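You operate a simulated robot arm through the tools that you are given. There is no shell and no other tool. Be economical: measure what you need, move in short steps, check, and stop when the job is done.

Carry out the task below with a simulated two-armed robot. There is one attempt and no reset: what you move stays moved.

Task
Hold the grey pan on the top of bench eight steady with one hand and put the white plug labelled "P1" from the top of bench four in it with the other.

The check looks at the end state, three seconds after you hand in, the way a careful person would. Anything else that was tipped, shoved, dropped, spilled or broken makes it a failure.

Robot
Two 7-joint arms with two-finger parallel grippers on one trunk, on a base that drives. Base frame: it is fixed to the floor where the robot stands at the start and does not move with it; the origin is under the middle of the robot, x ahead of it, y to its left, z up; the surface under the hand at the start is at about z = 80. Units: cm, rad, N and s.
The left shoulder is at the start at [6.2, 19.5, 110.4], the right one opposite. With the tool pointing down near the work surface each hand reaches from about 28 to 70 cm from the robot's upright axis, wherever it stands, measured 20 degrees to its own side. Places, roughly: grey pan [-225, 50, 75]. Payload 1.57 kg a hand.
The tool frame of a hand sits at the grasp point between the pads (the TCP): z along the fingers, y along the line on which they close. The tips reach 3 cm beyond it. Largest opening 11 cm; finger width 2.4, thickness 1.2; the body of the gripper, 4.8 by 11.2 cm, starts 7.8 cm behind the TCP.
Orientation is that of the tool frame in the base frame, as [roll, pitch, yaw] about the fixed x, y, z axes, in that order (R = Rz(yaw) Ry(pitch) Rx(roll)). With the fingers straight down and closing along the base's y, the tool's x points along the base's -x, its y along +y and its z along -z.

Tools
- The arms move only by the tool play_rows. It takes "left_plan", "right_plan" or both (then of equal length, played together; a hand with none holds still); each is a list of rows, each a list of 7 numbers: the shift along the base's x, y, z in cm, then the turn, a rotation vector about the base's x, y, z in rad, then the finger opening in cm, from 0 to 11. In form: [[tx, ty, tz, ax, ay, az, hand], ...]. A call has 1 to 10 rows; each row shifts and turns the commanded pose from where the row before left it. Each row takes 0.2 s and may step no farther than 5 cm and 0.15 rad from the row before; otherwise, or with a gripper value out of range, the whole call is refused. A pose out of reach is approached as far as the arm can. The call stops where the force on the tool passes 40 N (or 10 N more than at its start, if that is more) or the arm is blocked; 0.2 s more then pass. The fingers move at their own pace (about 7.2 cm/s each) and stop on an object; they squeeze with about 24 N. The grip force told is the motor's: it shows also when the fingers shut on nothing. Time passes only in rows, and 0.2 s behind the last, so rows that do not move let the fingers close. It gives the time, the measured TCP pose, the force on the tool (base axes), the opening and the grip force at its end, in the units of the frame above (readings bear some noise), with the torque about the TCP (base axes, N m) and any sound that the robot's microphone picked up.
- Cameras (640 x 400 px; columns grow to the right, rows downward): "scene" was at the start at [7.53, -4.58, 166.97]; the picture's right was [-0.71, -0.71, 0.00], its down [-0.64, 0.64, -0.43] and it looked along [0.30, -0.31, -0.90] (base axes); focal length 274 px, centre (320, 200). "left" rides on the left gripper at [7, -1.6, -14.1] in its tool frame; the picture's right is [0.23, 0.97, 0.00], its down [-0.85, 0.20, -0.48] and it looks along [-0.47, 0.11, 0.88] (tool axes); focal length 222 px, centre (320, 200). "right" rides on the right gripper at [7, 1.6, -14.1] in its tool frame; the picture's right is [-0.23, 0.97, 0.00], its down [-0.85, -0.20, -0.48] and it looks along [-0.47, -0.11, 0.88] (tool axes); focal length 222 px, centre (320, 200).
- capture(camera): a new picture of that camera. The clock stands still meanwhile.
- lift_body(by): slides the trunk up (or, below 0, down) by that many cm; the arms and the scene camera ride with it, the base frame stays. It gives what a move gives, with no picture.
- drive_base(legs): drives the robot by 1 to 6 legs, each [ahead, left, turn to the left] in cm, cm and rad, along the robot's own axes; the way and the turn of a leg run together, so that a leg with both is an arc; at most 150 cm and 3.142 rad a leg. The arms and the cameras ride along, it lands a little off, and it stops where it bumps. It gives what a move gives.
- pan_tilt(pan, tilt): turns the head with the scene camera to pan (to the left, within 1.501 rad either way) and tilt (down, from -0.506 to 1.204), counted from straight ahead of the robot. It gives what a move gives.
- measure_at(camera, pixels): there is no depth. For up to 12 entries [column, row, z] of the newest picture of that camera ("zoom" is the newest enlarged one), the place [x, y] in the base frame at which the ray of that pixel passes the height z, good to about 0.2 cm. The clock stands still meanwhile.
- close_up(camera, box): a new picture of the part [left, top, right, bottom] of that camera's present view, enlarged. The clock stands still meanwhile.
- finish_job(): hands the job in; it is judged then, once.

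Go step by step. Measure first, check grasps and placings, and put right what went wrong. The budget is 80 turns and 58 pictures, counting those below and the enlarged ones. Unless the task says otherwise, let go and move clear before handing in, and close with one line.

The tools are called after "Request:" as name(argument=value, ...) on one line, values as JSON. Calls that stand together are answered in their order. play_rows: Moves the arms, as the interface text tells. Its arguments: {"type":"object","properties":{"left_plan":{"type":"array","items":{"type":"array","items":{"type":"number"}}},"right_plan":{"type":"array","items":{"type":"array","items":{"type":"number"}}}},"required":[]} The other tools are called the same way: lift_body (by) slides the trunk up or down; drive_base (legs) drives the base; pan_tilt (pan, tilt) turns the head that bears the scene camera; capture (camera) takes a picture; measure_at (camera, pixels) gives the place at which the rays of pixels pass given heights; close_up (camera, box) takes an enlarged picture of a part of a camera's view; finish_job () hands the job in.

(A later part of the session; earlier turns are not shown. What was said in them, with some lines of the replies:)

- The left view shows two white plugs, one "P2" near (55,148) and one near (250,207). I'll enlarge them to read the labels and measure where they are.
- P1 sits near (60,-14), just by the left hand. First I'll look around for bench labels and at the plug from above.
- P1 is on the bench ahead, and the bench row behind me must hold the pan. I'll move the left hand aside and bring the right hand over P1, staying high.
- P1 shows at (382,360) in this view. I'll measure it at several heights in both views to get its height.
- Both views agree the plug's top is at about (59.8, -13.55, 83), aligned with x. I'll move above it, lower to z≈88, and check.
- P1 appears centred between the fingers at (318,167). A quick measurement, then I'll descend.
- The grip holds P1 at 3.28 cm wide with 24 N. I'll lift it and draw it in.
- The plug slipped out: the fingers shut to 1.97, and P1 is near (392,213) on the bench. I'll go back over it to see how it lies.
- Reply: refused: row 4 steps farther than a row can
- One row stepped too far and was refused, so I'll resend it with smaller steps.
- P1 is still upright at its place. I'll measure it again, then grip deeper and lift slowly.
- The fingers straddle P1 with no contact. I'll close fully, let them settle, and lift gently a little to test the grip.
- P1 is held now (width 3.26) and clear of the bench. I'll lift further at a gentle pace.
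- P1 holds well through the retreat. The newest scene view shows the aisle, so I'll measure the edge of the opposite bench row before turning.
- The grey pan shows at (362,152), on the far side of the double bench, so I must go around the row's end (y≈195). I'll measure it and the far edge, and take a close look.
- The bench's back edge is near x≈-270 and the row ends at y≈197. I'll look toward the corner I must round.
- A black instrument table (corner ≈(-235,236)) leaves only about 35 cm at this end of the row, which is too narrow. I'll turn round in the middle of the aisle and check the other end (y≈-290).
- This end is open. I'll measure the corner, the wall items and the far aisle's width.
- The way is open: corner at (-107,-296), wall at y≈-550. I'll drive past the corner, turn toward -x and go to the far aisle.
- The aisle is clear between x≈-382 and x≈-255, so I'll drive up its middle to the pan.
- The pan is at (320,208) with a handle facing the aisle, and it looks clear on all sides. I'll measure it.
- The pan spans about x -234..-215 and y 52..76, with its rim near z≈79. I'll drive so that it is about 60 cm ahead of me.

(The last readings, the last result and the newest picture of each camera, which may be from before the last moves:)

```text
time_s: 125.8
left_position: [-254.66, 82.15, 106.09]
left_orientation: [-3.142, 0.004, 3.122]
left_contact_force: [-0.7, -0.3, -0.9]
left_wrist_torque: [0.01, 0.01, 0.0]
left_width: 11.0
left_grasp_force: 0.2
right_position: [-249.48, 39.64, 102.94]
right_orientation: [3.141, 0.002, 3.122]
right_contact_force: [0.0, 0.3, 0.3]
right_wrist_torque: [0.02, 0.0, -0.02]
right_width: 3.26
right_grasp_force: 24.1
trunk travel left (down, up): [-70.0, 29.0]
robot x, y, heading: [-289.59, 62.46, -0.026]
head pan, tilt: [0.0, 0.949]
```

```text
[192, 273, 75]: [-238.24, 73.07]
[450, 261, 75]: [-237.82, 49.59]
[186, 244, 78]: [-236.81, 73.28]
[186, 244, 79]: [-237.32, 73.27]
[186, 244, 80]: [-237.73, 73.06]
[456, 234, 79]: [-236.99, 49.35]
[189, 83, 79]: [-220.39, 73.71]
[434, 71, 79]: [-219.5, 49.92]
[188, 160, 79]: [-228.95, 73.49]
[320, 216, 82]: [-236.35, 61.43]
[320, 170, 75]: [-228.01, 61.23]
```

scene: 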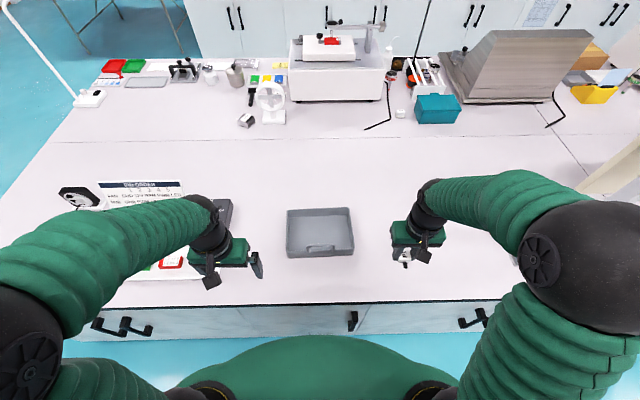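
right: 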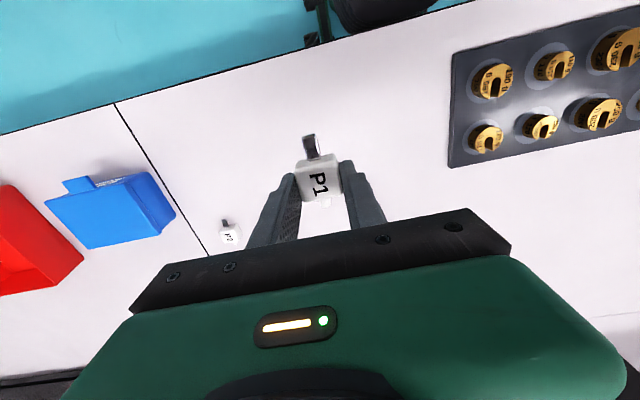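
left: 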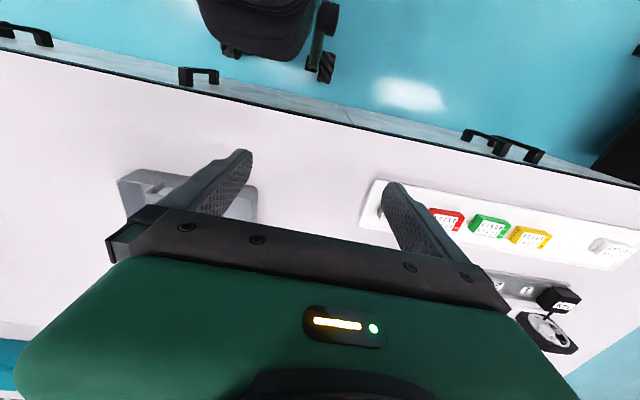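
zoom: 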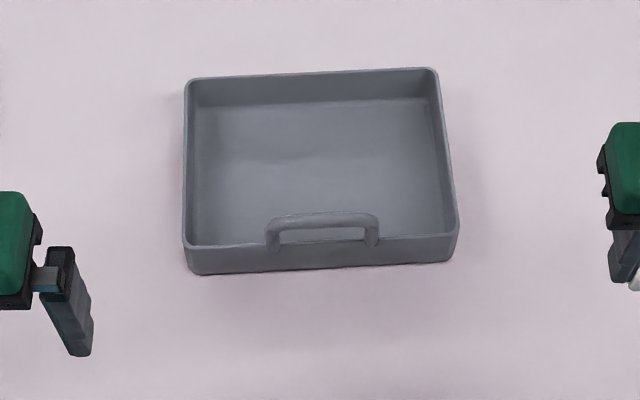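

The two views disagree unless the surface is above 75, so it is probably about z=80. I'll bring the left hand above the left wall and triangulate with its camera.

Request:
play_rows(left_plan=[[4, -2, 0, 0, 0, 0, 11], [4, -2, 0, 0, 0, 0, 11], [4, -2, 0, 0, 0, 0, 11], [4, -2, 0, 0, 0, 0, 11], [4, 0, 0, 0, 0, 0, 11], [2, 0, 0, 0, 0, 0, 11], [0, 0, 0, 0, 0, 0, 11]])

Request:
capture(camera="left")

```text
time_s: 127.4
left_position: [-232.73, 73.99, 105.89]
left_orientation: [3.141, 0.003, 3.12]
left_contact_force: [-0.3, 0.2, 0.8]
left_wrist_torque: [0.0, -0.03, 0.02]
left_width: 10.98
left_grasp_force: 0.0
right_position: [-249.72, 39.53, 102.9]
right_orientation: [3.141, 0.004, 3.124]
right_contact_force: [0.3, -0.4, 0.1]
right_wrist_torque: [0.02, -0.01, 0.05]
right_width: 3.26
right_grasp_force: 23.7
trunk travel left (down, up): [-70.0, 29.0]
robot x, y, heading: [-289.79, 62.57, -0.021]
head pan, tilt: [0.0, 0.949]
```

```text
27 pictures are left
```

left: 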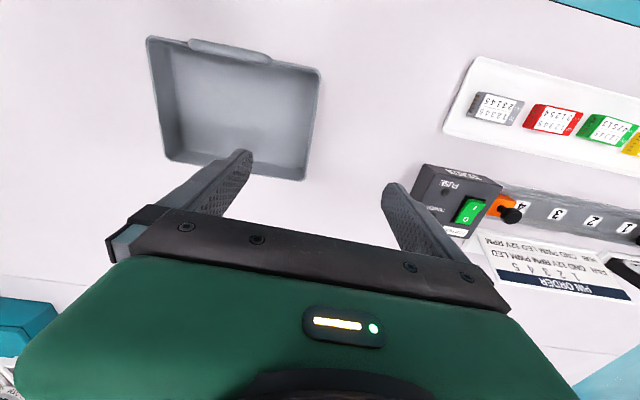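

Request:
measure_at(camera="left", pixels=[[321, 70, 79], [321, 70, 83], [148, 38, 79], [148, 38, 83], [302, 179, 79], [302, 179, 83], [163, 160, 79], [163, 160, 83]])

Request:
measure_at(camera="scene", pixels=[[286.5, 251, 79], [286.5, 251, 83], [354, 248.5, 79], [354, 248.5, 83], [287.2, 210.7, 79], [287.2, 210.7, 83], [348.5, 207.7, 79], [348.5, 207.7, 83]])

```text
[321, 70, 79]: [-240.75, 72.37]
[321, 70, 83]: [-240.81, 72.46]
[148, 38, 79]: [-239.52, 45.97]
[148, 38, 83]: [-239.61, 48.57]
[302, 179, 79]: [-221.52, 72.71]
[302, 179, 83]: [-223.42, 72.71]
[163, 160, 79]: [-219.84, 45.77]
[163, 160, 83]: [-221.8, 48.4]
```

```text
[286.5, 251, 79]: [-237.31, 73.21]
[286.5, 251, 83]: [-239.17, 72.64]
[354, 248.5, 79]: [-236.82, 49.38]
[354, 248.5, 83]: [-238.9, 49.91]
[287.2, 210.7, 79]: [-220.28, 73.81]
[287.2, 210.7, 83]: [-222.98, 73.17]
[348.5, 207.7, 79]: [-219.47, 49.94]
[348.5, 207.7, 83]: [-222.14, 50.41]
```

Both views agree on the rim at z≈86.4: left wall at y≈72.3, right wall at y≈50.6, x from -240.7 to -225. I'll lower the left hand astride the left wall to z≈92 and check.

Request:
play_rows(left_plan=[[0, -1.8, 0, 0, 0, 0, 6], [0, 0, -3, 0, 0, 0, 6], [0, 0, -3, 0, 0, 0, 6], [0, 0, -3, 0, 0, 0, 6], [0, 0, -3, 0, 0, 0, 6], [0, 0, -1.5, 0, 0, 0, 6], [0, 0, 0, 0, 0, 0, 6]])

Request:
capture(camera="left")

```text
time_s: 129.0
left_position: [-232.73, 72.29, 92.46]
left_orientation: [-3.14, 0.002, 3.12]
left_contact_force: [0.1, -0.3, 0.5]
left_wrist_torque: [-0.03, -0.01, 0.02]
left_width: 5.98
left_grasp_force: 0.2
right_position: [-249.61, 39.53, 102.87]
right_orientation: [-3.141, 0.003, 3.123]
right_contact_force: [0.7, 0.3, -0.5]
right_wrist_torque: [0.01, 0.01, 0.02]
right_width: 3.23
right_grasp_force: 24.2
trunk travel left (down, up): [-70.0, 29.0]
robot x, y, heading: [-289.85, 62.68, -0.022]
head pan, tilt: [0.0, 0.949]
```

```text
26 pictures are left
```

left: 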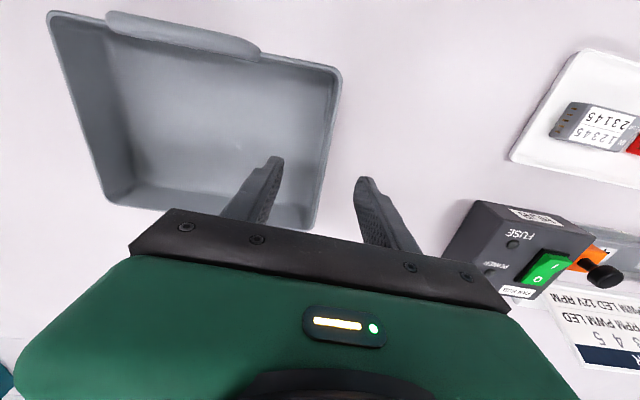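

Request:
measure_at(camera="left", pixels=[[341, 72, 86], [315, 225, 86], [329, 150, 86], [341, 72, 82], [315, 225, 82], [302, 205, 81]])

Request:
close_up(camera="left", box=[200, 50, 440, 200])

```text
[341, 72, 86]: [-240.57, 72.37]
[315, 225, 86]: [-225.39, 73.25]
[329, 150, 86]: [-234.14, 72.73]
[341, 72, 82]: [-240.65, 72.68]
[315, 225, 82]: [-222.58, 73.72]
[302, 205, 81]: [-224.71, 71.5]
```

```text
2.67 times, centred on (320, 125) of left
```

zoom: 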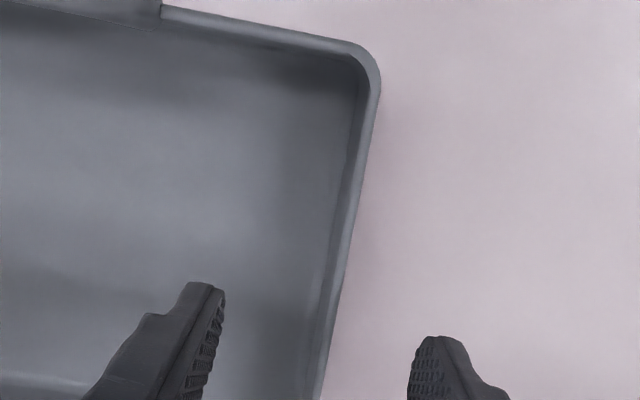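

The pan is turned about 0.06 rad, with the wall centre at y≈72.5. I'll turn the left hand +0.08 to match, lower it astride the wall, and check before closing.

Request:
play_rows(left_plan=[[0, 0.2, 0, 0, 0, 0.08, 6], [0, 0, -2, 0, 0, 0, 6], [0, 0, -2, 0, 0, 0, 6], [0, 0, -1.6, 0, 0, 0, 6], [0, 0, 0, 0, 0, 0, 6]])

Request:
close_up(camera="left", box=[160, 50, 480, 250])

```text
time_s: 130.2
left_position: [-232.64, 72.64, 86.97]
left_orientation: [3.141, 0.002, -3.081]
left_contact_force: [-0.3, 0.2, 0.2]
left_wrist_torque: [0.04, 0.01, -0.02]
left_width: 6.0
left_grasp_force: 0.0
right_position: [-249.61, 39.63, 102.83]
right_orientation: [3.141, 0.003, 3.122]
right_contact_force: [-1.4, 0.1, -0.3]
right_wrist_torque: [0.0, 0.0, 0.03]
right_width: 3.24
right_grasp_force: 24.1
trunk travel left (down, up): [-70.0, 29.0]
robot x, y, heading: [-289.64, 62.43, -0.021]
head pan, tilt: [0.0, 0.949]
```

```text
2.00 times, centred on (320, 150) of left
```

zoom: 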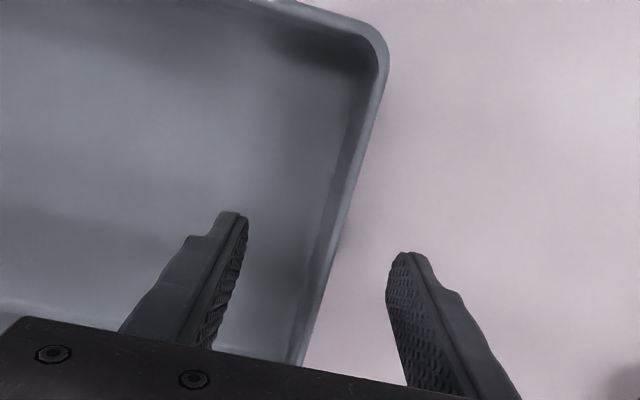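

Request:
measure_at(camera="zoom", pixels=[[333, 260, 86], [316, 320, 86], [293, 345, 86], [247, 222, 84], [390, 262, 84], [388, 60, 86]])

```text
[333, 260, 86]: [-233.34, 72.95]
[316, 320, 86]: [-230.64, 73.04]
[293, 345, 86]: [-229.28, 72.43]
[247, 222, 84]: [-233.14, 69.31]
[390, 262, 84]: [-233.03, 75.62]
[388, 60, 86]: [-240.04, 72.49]
```

The wall centre (y≈72.65) coincides with the TCP. I'll close gently.

Request:
play_rows(left_plan=[[0, 0, 0, 0, 0, 0, 3], [0, 0, 0, 0, 0, 0, 1.5], [0, 0, 0, 0, 0, 0, 1], [0, 0, 0, 0, 0, 0, 0.5], [0, 0, 0, 0, 0, 0, 0], [0, 0, 0, 0, 0, 0, 0]])

Request:
close_up(camera="left", box=[160, 50, 480, 250])

Request:
capture(camera="scene")

```text
time_s: 131.6
left_position: [-232.55, 72.66, 86.98]
left_orientation: [3.142, 0.003, -3.082]
left_contact_force: [1.0, 0.0, 0.2]
left_wrist_torque: [0.01, 0.05, 0.02]
left_width: 0.35
left_grasp_force: 23.4
right_position: [-249.56, 39.49, 102.92]
right_orientation: [-3.141, 0.004, 3.123]
right_contact_force: [0.4, 0.0, 0.5]
right_wrist_torque: [0.04, 0.02, 0.0]
right_width: 3.24
right_grasp_force: 24.0
trunk travel left (down, up): [-70.0, 29.0]
robot x, y, heading: [-290.01, 62.09, -0.019]
head pan, tilt: [0.0, 0.949]
```

```text
2.00 times, centred on (320, 150) of left
```

zoom: 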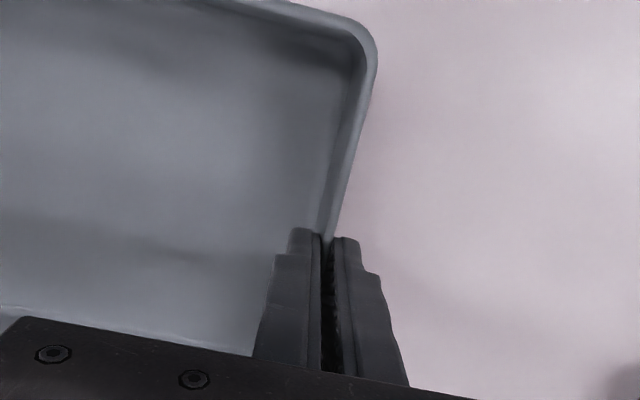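

```text
22 pictures are left
```

scene: 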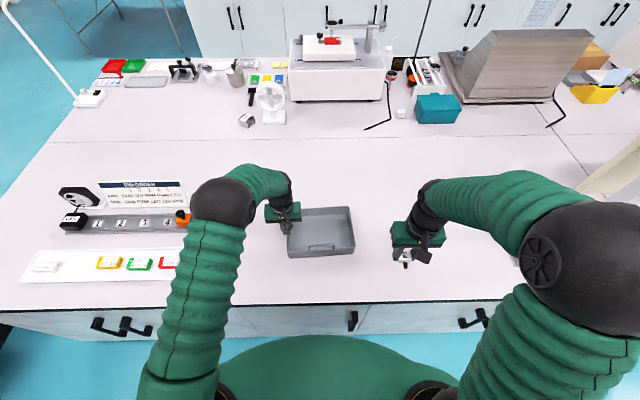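

The left hand holds the wall (0.35 cm, 23 N). Next I'll move the right hand with P1 high over the pan's middle.

Request:
play_rows(right_plan=[[1, 1, 0, 0, 0, 0, 0], [2, 2.2, 0, 0, 0, 0, 0], [2, 2.2, 0, 0, 0, 0, 0], [2, 2.2, 0, 0, 0, 0, 0], [2, 2.2, 0, 0, 0, 0, 0], [2, 2.2, 0, 0, 0, 0, 0], [2, 2.2, 0, 0, 0, 0, 0], [2, 2.2, 0, 0, 0, 0, 0], [2, 2.2, 0, 0, 0, 0, 0], [0.5, 0.4, 0, 0, 0, 0, 0]])

Request:
play_rows(right_plan=[[0, 0, -1, 0, 0, 0, 0], [0, 0, -1.5, 0, 0, 0, 0], [0, 0, -2, 0, 0, 0, 0], [0, 0, -2, 0, 0, 0, 0], [0, 0, -2, 0, 0, 0, 0], [0, 0, -1, 0, 0, 0, 0], [0, 0, 0, 0, 0, 0, 0]])

Request:
capture(camera="right")

Request:
close_up(camera="scene", box=[220, 160, 412, 280])

```text
time_s: 133.8
left_position: [-232.67, 72.6, 86.98]
left_orientation: [3.141, 0.003, -3.083]
left_contact_force: [1.1, -0.5, 0.9]
left_wrist_torque: [-0.03, 0.2, 0.01]
left_width: 0.36
left_grasp_force: 23.7
right_position: [-231.95, 58.65, 102.94]
right_orientation: [-3.14, 0.004, 3.123]
right_contact_force: [-0.3, -0.7, -0.5]
right_wrist_torque: [0.01, 0.04, 0.02]
right_width: 3.3
right_grasp_force: 24.1
trunk travel left (down, up): [-70.0, 29.0]
robot x, y, heading: [-289.45, 62.2, -0.021]
head pan, tilt: [0.0, 0.949]
```

```text
time_s: 135.4
left_position: [-232.61, 72.75, 86.86]
left_orientation: [3.141, 0.002, -3.082]
left_contact_force: [0.5, 0.5, 1.4]
left_wrist_torque: [0.03, 0.03, 0.05]
left_width: 0.36
left_grasp_force: 24.2
right_position: [-232.02, 58.68, 93.24]
right_orientation: [-3.138, 0.003, 3.122]
right_contact_force: [0.1, 0.6, 0.1]
right_wrist_torque: [0.01, 0.01, -0.03]
right_width: 3.26
right_grasp_force: 23.9
trunk travel left (down, up): [-70.0, 29.0]
robot x, y, heading: [-289.79, 62.42, -0.018]
head pan, tilt: [0.0, 0.949]
```

```text
21 pictures are left
```

right: 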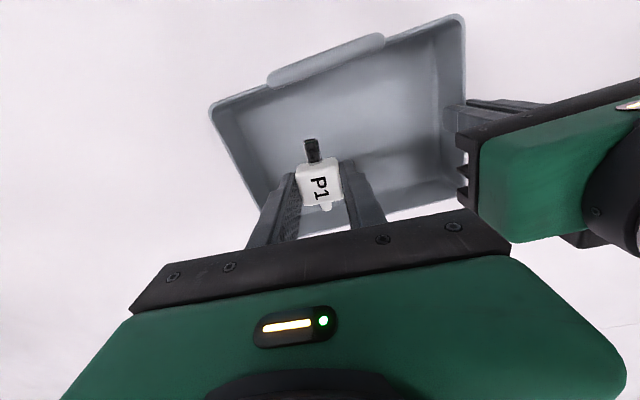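

```text
3.33 times, centred on (316, 220) of scene
```

zoom: 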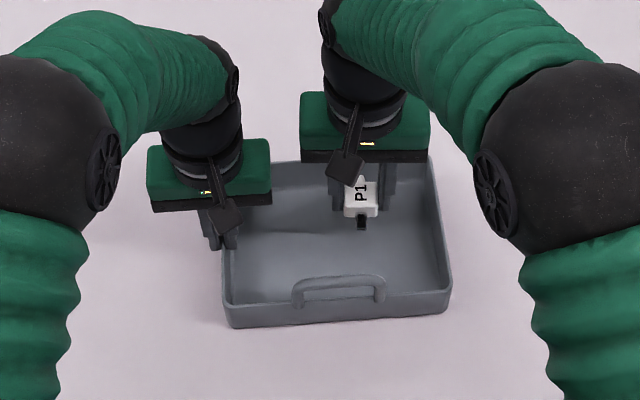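

P1 is over the pan, about 2.5 cm clear of the left gripper body. I'll shift 0.8 cm right and descend slowly toward the floor.

Request:
play_rows(right_plan=[[0, -0.8, -0.5, 0, 0, 0, 0], [0, 0, -1.5, 0, 0, 0, 0], [0, 0, -2, 0, 0, 0, 0], [0, 0, -2, 0, 0, 0, 0], [0, 0, -1.2, 0, 0, 0, 0], [0, 0, -0.7, 0, 0, 0, 0], [0, 0, 0, 0, 0, 0, 0]])

Request:
close_up(camera="right", box=[200, 80, 440, 230])

```text
time_s: 137.0
left_position: [-232.68, 72.61, 86.8]
left_orientation: [3.14, 0.003, -3.083]
left_contact_force: [1.2, 0.3, 2.0]
left_wrist_torque: [0.06, 0.06, 0.06]
left_width: 0.36
left_grasp_force: 24.2
right_position: [-232.14, 57.97, 85.36]
right_orientation: [-3.14, 0.003, 3.122]
right_contact_force: [1.3, 0.7, -0.3]
right_wrist_torque: [0.0, 0.04, -0.01]
right_width: 3.29
right_grasp_force: 23.7
trunk travel left (down, up): [-70.0, 29.0]
robot x, y, heading: [-289.77, 62.19, -0.02]
head pan, tilt: [0.0, 0.949]
```

```text
2.67 times, centred on (320, 155) of right
```

zoom: 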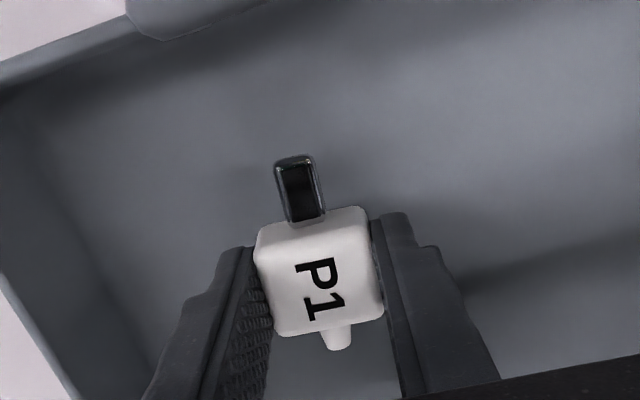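

No contact yet at z=85.4, so I'll go down in small steps, watching the force.

Request:
play_rows(right_plan=[[0, 0, -0.4, 0, 0, 0, 0], [0, 0, -0.4, 0, 0, 0, 0], [0, 0, -0.2, 0, 0, 0, 0], [0, 0, 0, 0, 0, 0, 0]])

```text
time_s: 138.0
left_position: [-232.69, 72.65, 86.82]
left_orientation: [-3.141, 0.004, -3.081]
left_contact_force: [-0.4, 0.2, 1.0]
left_wrist_torque: [0.0, 0.03, 0.04]
left_width: 0.37
left_grasp_force: 24.5
right_position: [-231.98, 57.95, 84.47]
right_orientation: [-3.139, 0.003, 3.12]
right_contact_force: [-0.6, -0.2, 0.6]
right_wrist_torque: [0.01, 0.0, 0.0]
right_width: 3.28
right_grasp_force: 23.6
trunk travel left (down, up): [-70.0, 29.0]
robot x, y, heading: [-289.62, 62.27, -0.022]
head pan, tilt: [0.0, 0.949]
```

Request:
play_rows(right_plan=[[0, 0, -0.3, 0, 0, 0, 0], [0, 0, 0, 0, 0, 0, 0]])

Request:
play_rows(right_plan=[[0, 0, -0.3, 0, 0, 0, 0], [0, 0, 0, 0, 0, 0, 0]])

```text
time_s: 138.6
left_position: [-232.69, 72.6, 86.88]
left_orientation: [-3.141, 0.004, -3.083]
left_contact_force: [-0.6, 0.2, 1.2]
left_wrist_torque: [0.03, 0.04, 0.04]
left_width: 0.36
left_grasp_force: 24.1
right_position: [-232.11, 57.81, 84.13]
right_orientation: [-3.139, 0.004, 3.123]
right_contact_force: [-0.2, 0.4, -0.7]
right_wrist_torque: [0.02, 0.01, -0.04]
right_width: 3.26
right_grasp_force: 24.4
trunk travel left (down, up): [-70.0, 29.0]
robot x, y, heading: [-289.53, 62.63, -0.02]
head pan, tilt: [0.0, 0.949]
```

```text
time_s: 139.2
left_position: [-232.73, 72.66, 86.74]
left_orientation: [3.141, 0.002, -3.082]
left_contact_force: [0.1, 0.7, 1.1]
left_wrist_torque: [-0.02, 0.07, 0.06]
left_width: 0.36
left_grasp_force: 24.3
right_position: [-232.21, 57.84, 83.91]
right_orientation: [-3.14, 0.004, 3.124]
right_contact_force: [-0.3, -0.2, 1.0]
right_wrist_torque: [-0.02, 0.01, 0.02]
right_width: 3.27
right_grasp_force: 23.5
trunk travel left (down, up): [-70.0, 29.0]
robot x, y, heading: [-289.44, 62.83, -0.024]
head pan, tilt: [0.0, 0.949]
```

Request:
play_rows(right_plan=[[0, 0, -0.25, 0, 0, 0, 0], [0, 0, 0, 0, 0, 0, 0]])

Request:
play_rows(right_plan=[[0, 0, -0.25, 0, 0, 0, 0], [0, 0, 0, 0, 0, 0, 0]])

Request:
capture(camera="right")

```text
time_s: 139.8
left_position: [-232.84, 72.75, 87.01]
left_orientation: [-3.139, 0.003, -3.082]
left_contact_force: [1.9, 0.4, -8.2]
left_wrist_torque: [0.08, -0.09, 0.28]
left_width: 0.36
left_grasp_force: 24.4
right_position: [-232.08, 58.04, 83.87]
right_orientation: [3.141, 0.009, 3.121]
right_contact_force: [-4.4, -1.5, 25.4]
right_wrist_torque: [0.0, 0.28, 0.02]
right_width: 3.27
right_grasp_force: 23.5
trunk travel left (down, up): [-70.0, 29.0]
robot x, y, heading: [-289.14, 62.26, -0.022]
head pan, tilt: [0.0, 0.949]
```

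```text
time_s: 140.4
left_position: [-232.8, 72.73, 86.97]
left_orientation: [-3.141, 0.004, -3.083]
left_contact_force: [-0.3, 0.6, -8.4]
left_wrist_torque: [0.12, -0.27, 0.28]
left_width: 0.38
left_grasp_force: 24.4
right_position: [-232.02, 57.95, 83.53]
right_orientation: [3.141, 0.008, 3.122]
right_contact_force: [1.7, 0.5, 25.7]
right_wrist_torque: [0.06, 0.01, 0.01]
right_width: 3.27
right_grasp_force: 24.7
trunk travel left (down, up): [-70.0, 29.0]
robot x, y, heading: [-289.84, 62.56, -0.02]
head pan, tilt: [0.0, 0.949]
```

```text
18 pictures are left
```

right: 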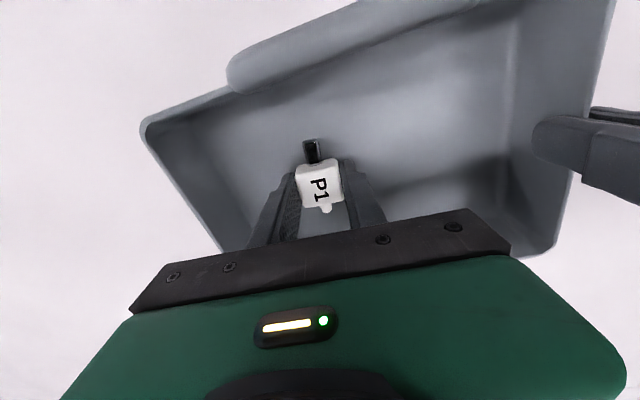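

The plug touches the floor of the pan (25 N). I'll ease off 0.25 cm, open the right fingers, and rise straight up while the left hand keeps holding.

Request:
play_rows(right_plan=[[0, 0, 0.25, 0, 0, 0, 0], [0, 0, 0, 0, 0, 0, 0], [0, 0, 0, 0, 0, 0, 4], [0, 0, 0, 0, 0, 0, 5.5], [0, 0, 0, 0, 0, 0, 5.5]])

Request:
close_up(camera="right", box=[200, 80, 440, 230])

```text
time_s: 141.6
left_position: [-232.62, 72.64, 86.84]
left_orientation: [-3.14, 0.002, -3.082]
left_contact_force: [0.1, -0.2, 0.5]
left_wrist_torque: [0.04, -0.13, 0.01]
left_width: 0.39
left_grasp_force: 23.7
right_position: [-232.05, 57.97, 83.54]
right_orientation: [-3.14, 0.004, 3.123]
right_contact_force: [0.1, -0.8, 0.5]
right_wrist_torque: [-0.02, 0.0, 0.01]
right_width: 5.49
right_grasp_force: 0.0
trunk travel left (down, up): [-70.0, 29.0]
robot x, y, heading: [-289.61, 62.15, -0.025]
head pan, tilt: [0.0, 0.949]
```

```text
2.67 times, centred on (320, 155) of right
```

zoom: 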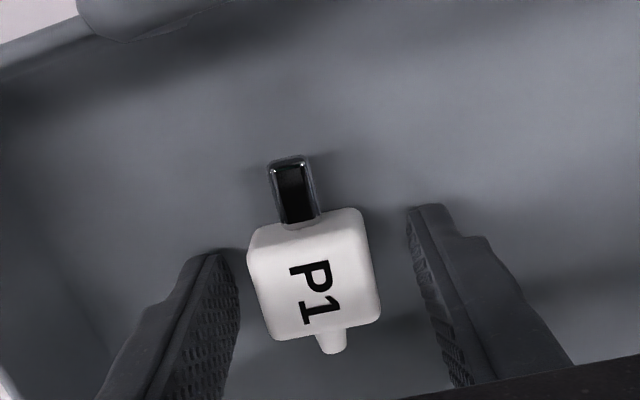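

P1 is free and sitting flat on the pan floor. I'll raise the right hand and draw it back to its side.

Request:
play_rows(right_plan=[[0, 0, 1.5, 0, 0, 0, 5.5], [0, 0, 3, 0, 0, 0, 5.5], [0, 0, 4, 0, 0, 0, 5.5], [0, 0, 4, 0, 0, 0, 5.5], [0, 0, 4, 0, 0, 0, 5.5], [0, 0, 2, 0, 0, 0, 5.5], [-2, -4, 0, 0, 0, 0, 5.5], [-2, -4, 0, 0, 0, 0, 5.5], [-2, -4, 0, 0, 0, 0, 5.5], [-2, -4, 0, 0, 0, 0, 5.5]])

Request:
close_up(camera="scene", box=[220, 160, 412, 280])

```text
time_s: 143.8
left_position: [-232.67, 72.52, 86.87]
left_orientation: [3.142, 0.003, -3.083]
left_contact_force: [0.3, 0.5, -0.3]
left_wrist_torque: [-0.02, 0.16, -0.1]
left_width: 0.37
left_grasp_force: 23.9
right_position: [-240.0, 41.47, 102.05]
right_orientation: [3.139, 0.004, 3.123]
right_contact_force: [0.1, -1.2, 0.2]
right_wrist_torque: [0.01, 0.0, -0.01]
right_width: 5.52
right_grasp_force: 0.0
trunk travel left (down, up): [-70.0, 29.0]
robot x, y, heading: [-289.72, 62.5, -0.018]
head pan, tilt: [0.0, 0.949]
```

```text
3.33 times, centred on (316, 220) of scene
```

zoom: 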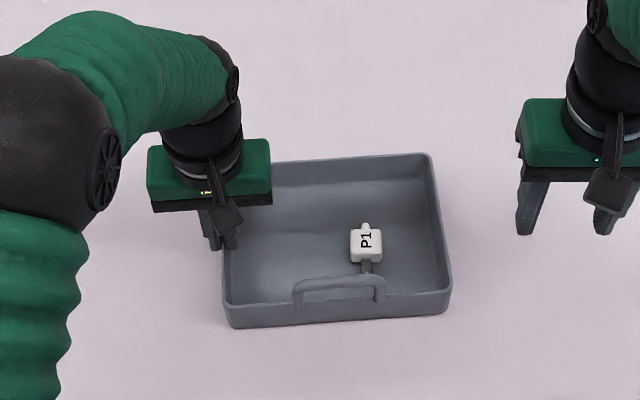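

P1 lies upright in the pan at (366,242) and the pan hasn't moved. I'll open the left fingers, raise that hand straight up and move it aside.

Request:
play_rows(left_plan=[[0, 0, 0, 0, 0, 0, 2], [0, 0, 0, 0, 0, 0, 4], [0, 0, 0, 0, 0, 0, 5], [0, 0, 2, 0, 0, 0, 5], [0, 0, 4, 0, 0, 0, 5], [0, 0, 4, 0, 0, 0, 5], [0, 0, 4, 0, 0, 0, 5], [0, 0, 4, 0, 0, 0, 5], [-3, 3, 0, 0, 0, 0, 5], [-3, 3, 0, 0, 0, 0, 5]])

Request:
capture(camera="scene")

Request:
close_up(camera="scene", box=[220, 160, 412, 280])

```text
time_s: 146.0
left_position: [-238.88, 78.62, 104.85]
left_orientation: [-3.141, 0.005, -3.083]
left_contact_force: [-0.1, 0.0, -0.5]
left_wrist_torque: [-0.03, -0.01, 0.01]
left_width: 5.0
left_grasp_force: 0.1
right_position: [-240.07, 41.91, 102.25]
right_orientation: [-3.14, 0.006, 3.12]
right_contact_force: [0.6, -0.2, -0.3]
right_wrist_torque: [-0.03, 0.02, 0.0]
right_width: 5.48
right_grasp_force: 0.0
trunk travel left (down, up): [-70.0, 29.0]
robot x, y, heading: [-289.44, 62.51, -0.024]
head pan, tilt: [0.0, 0.949]
```

```text
15 pictures are left
```

scene: 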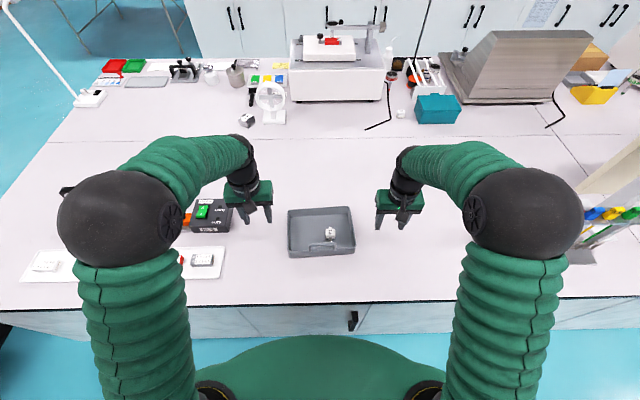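

```text
3.33 times, centred on (316, 220) of scene
```

zoom: 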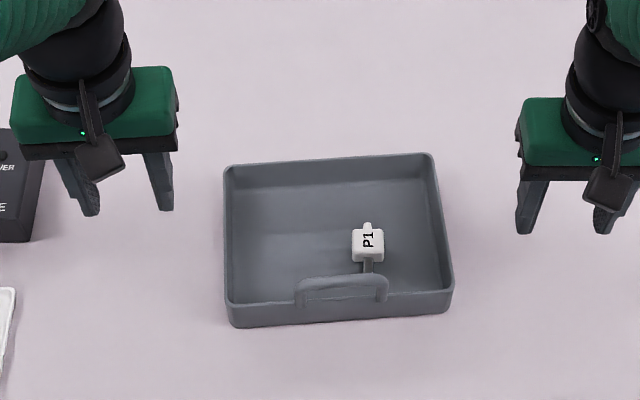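

P1 rests in the grey pan at (366,242), the pan is in place, and both hands are clear. I'm handing in.

Request:
finish_job()

```text
The job is handed in.
```

The white plug P1 is in the grey pan on bench eight: the left hand held the pan while the right hand set the plug down, and both hands are now clear. On the first try P1 slipped out of the fingers at its spot on bench four. It stayed upright there and the second grip held.
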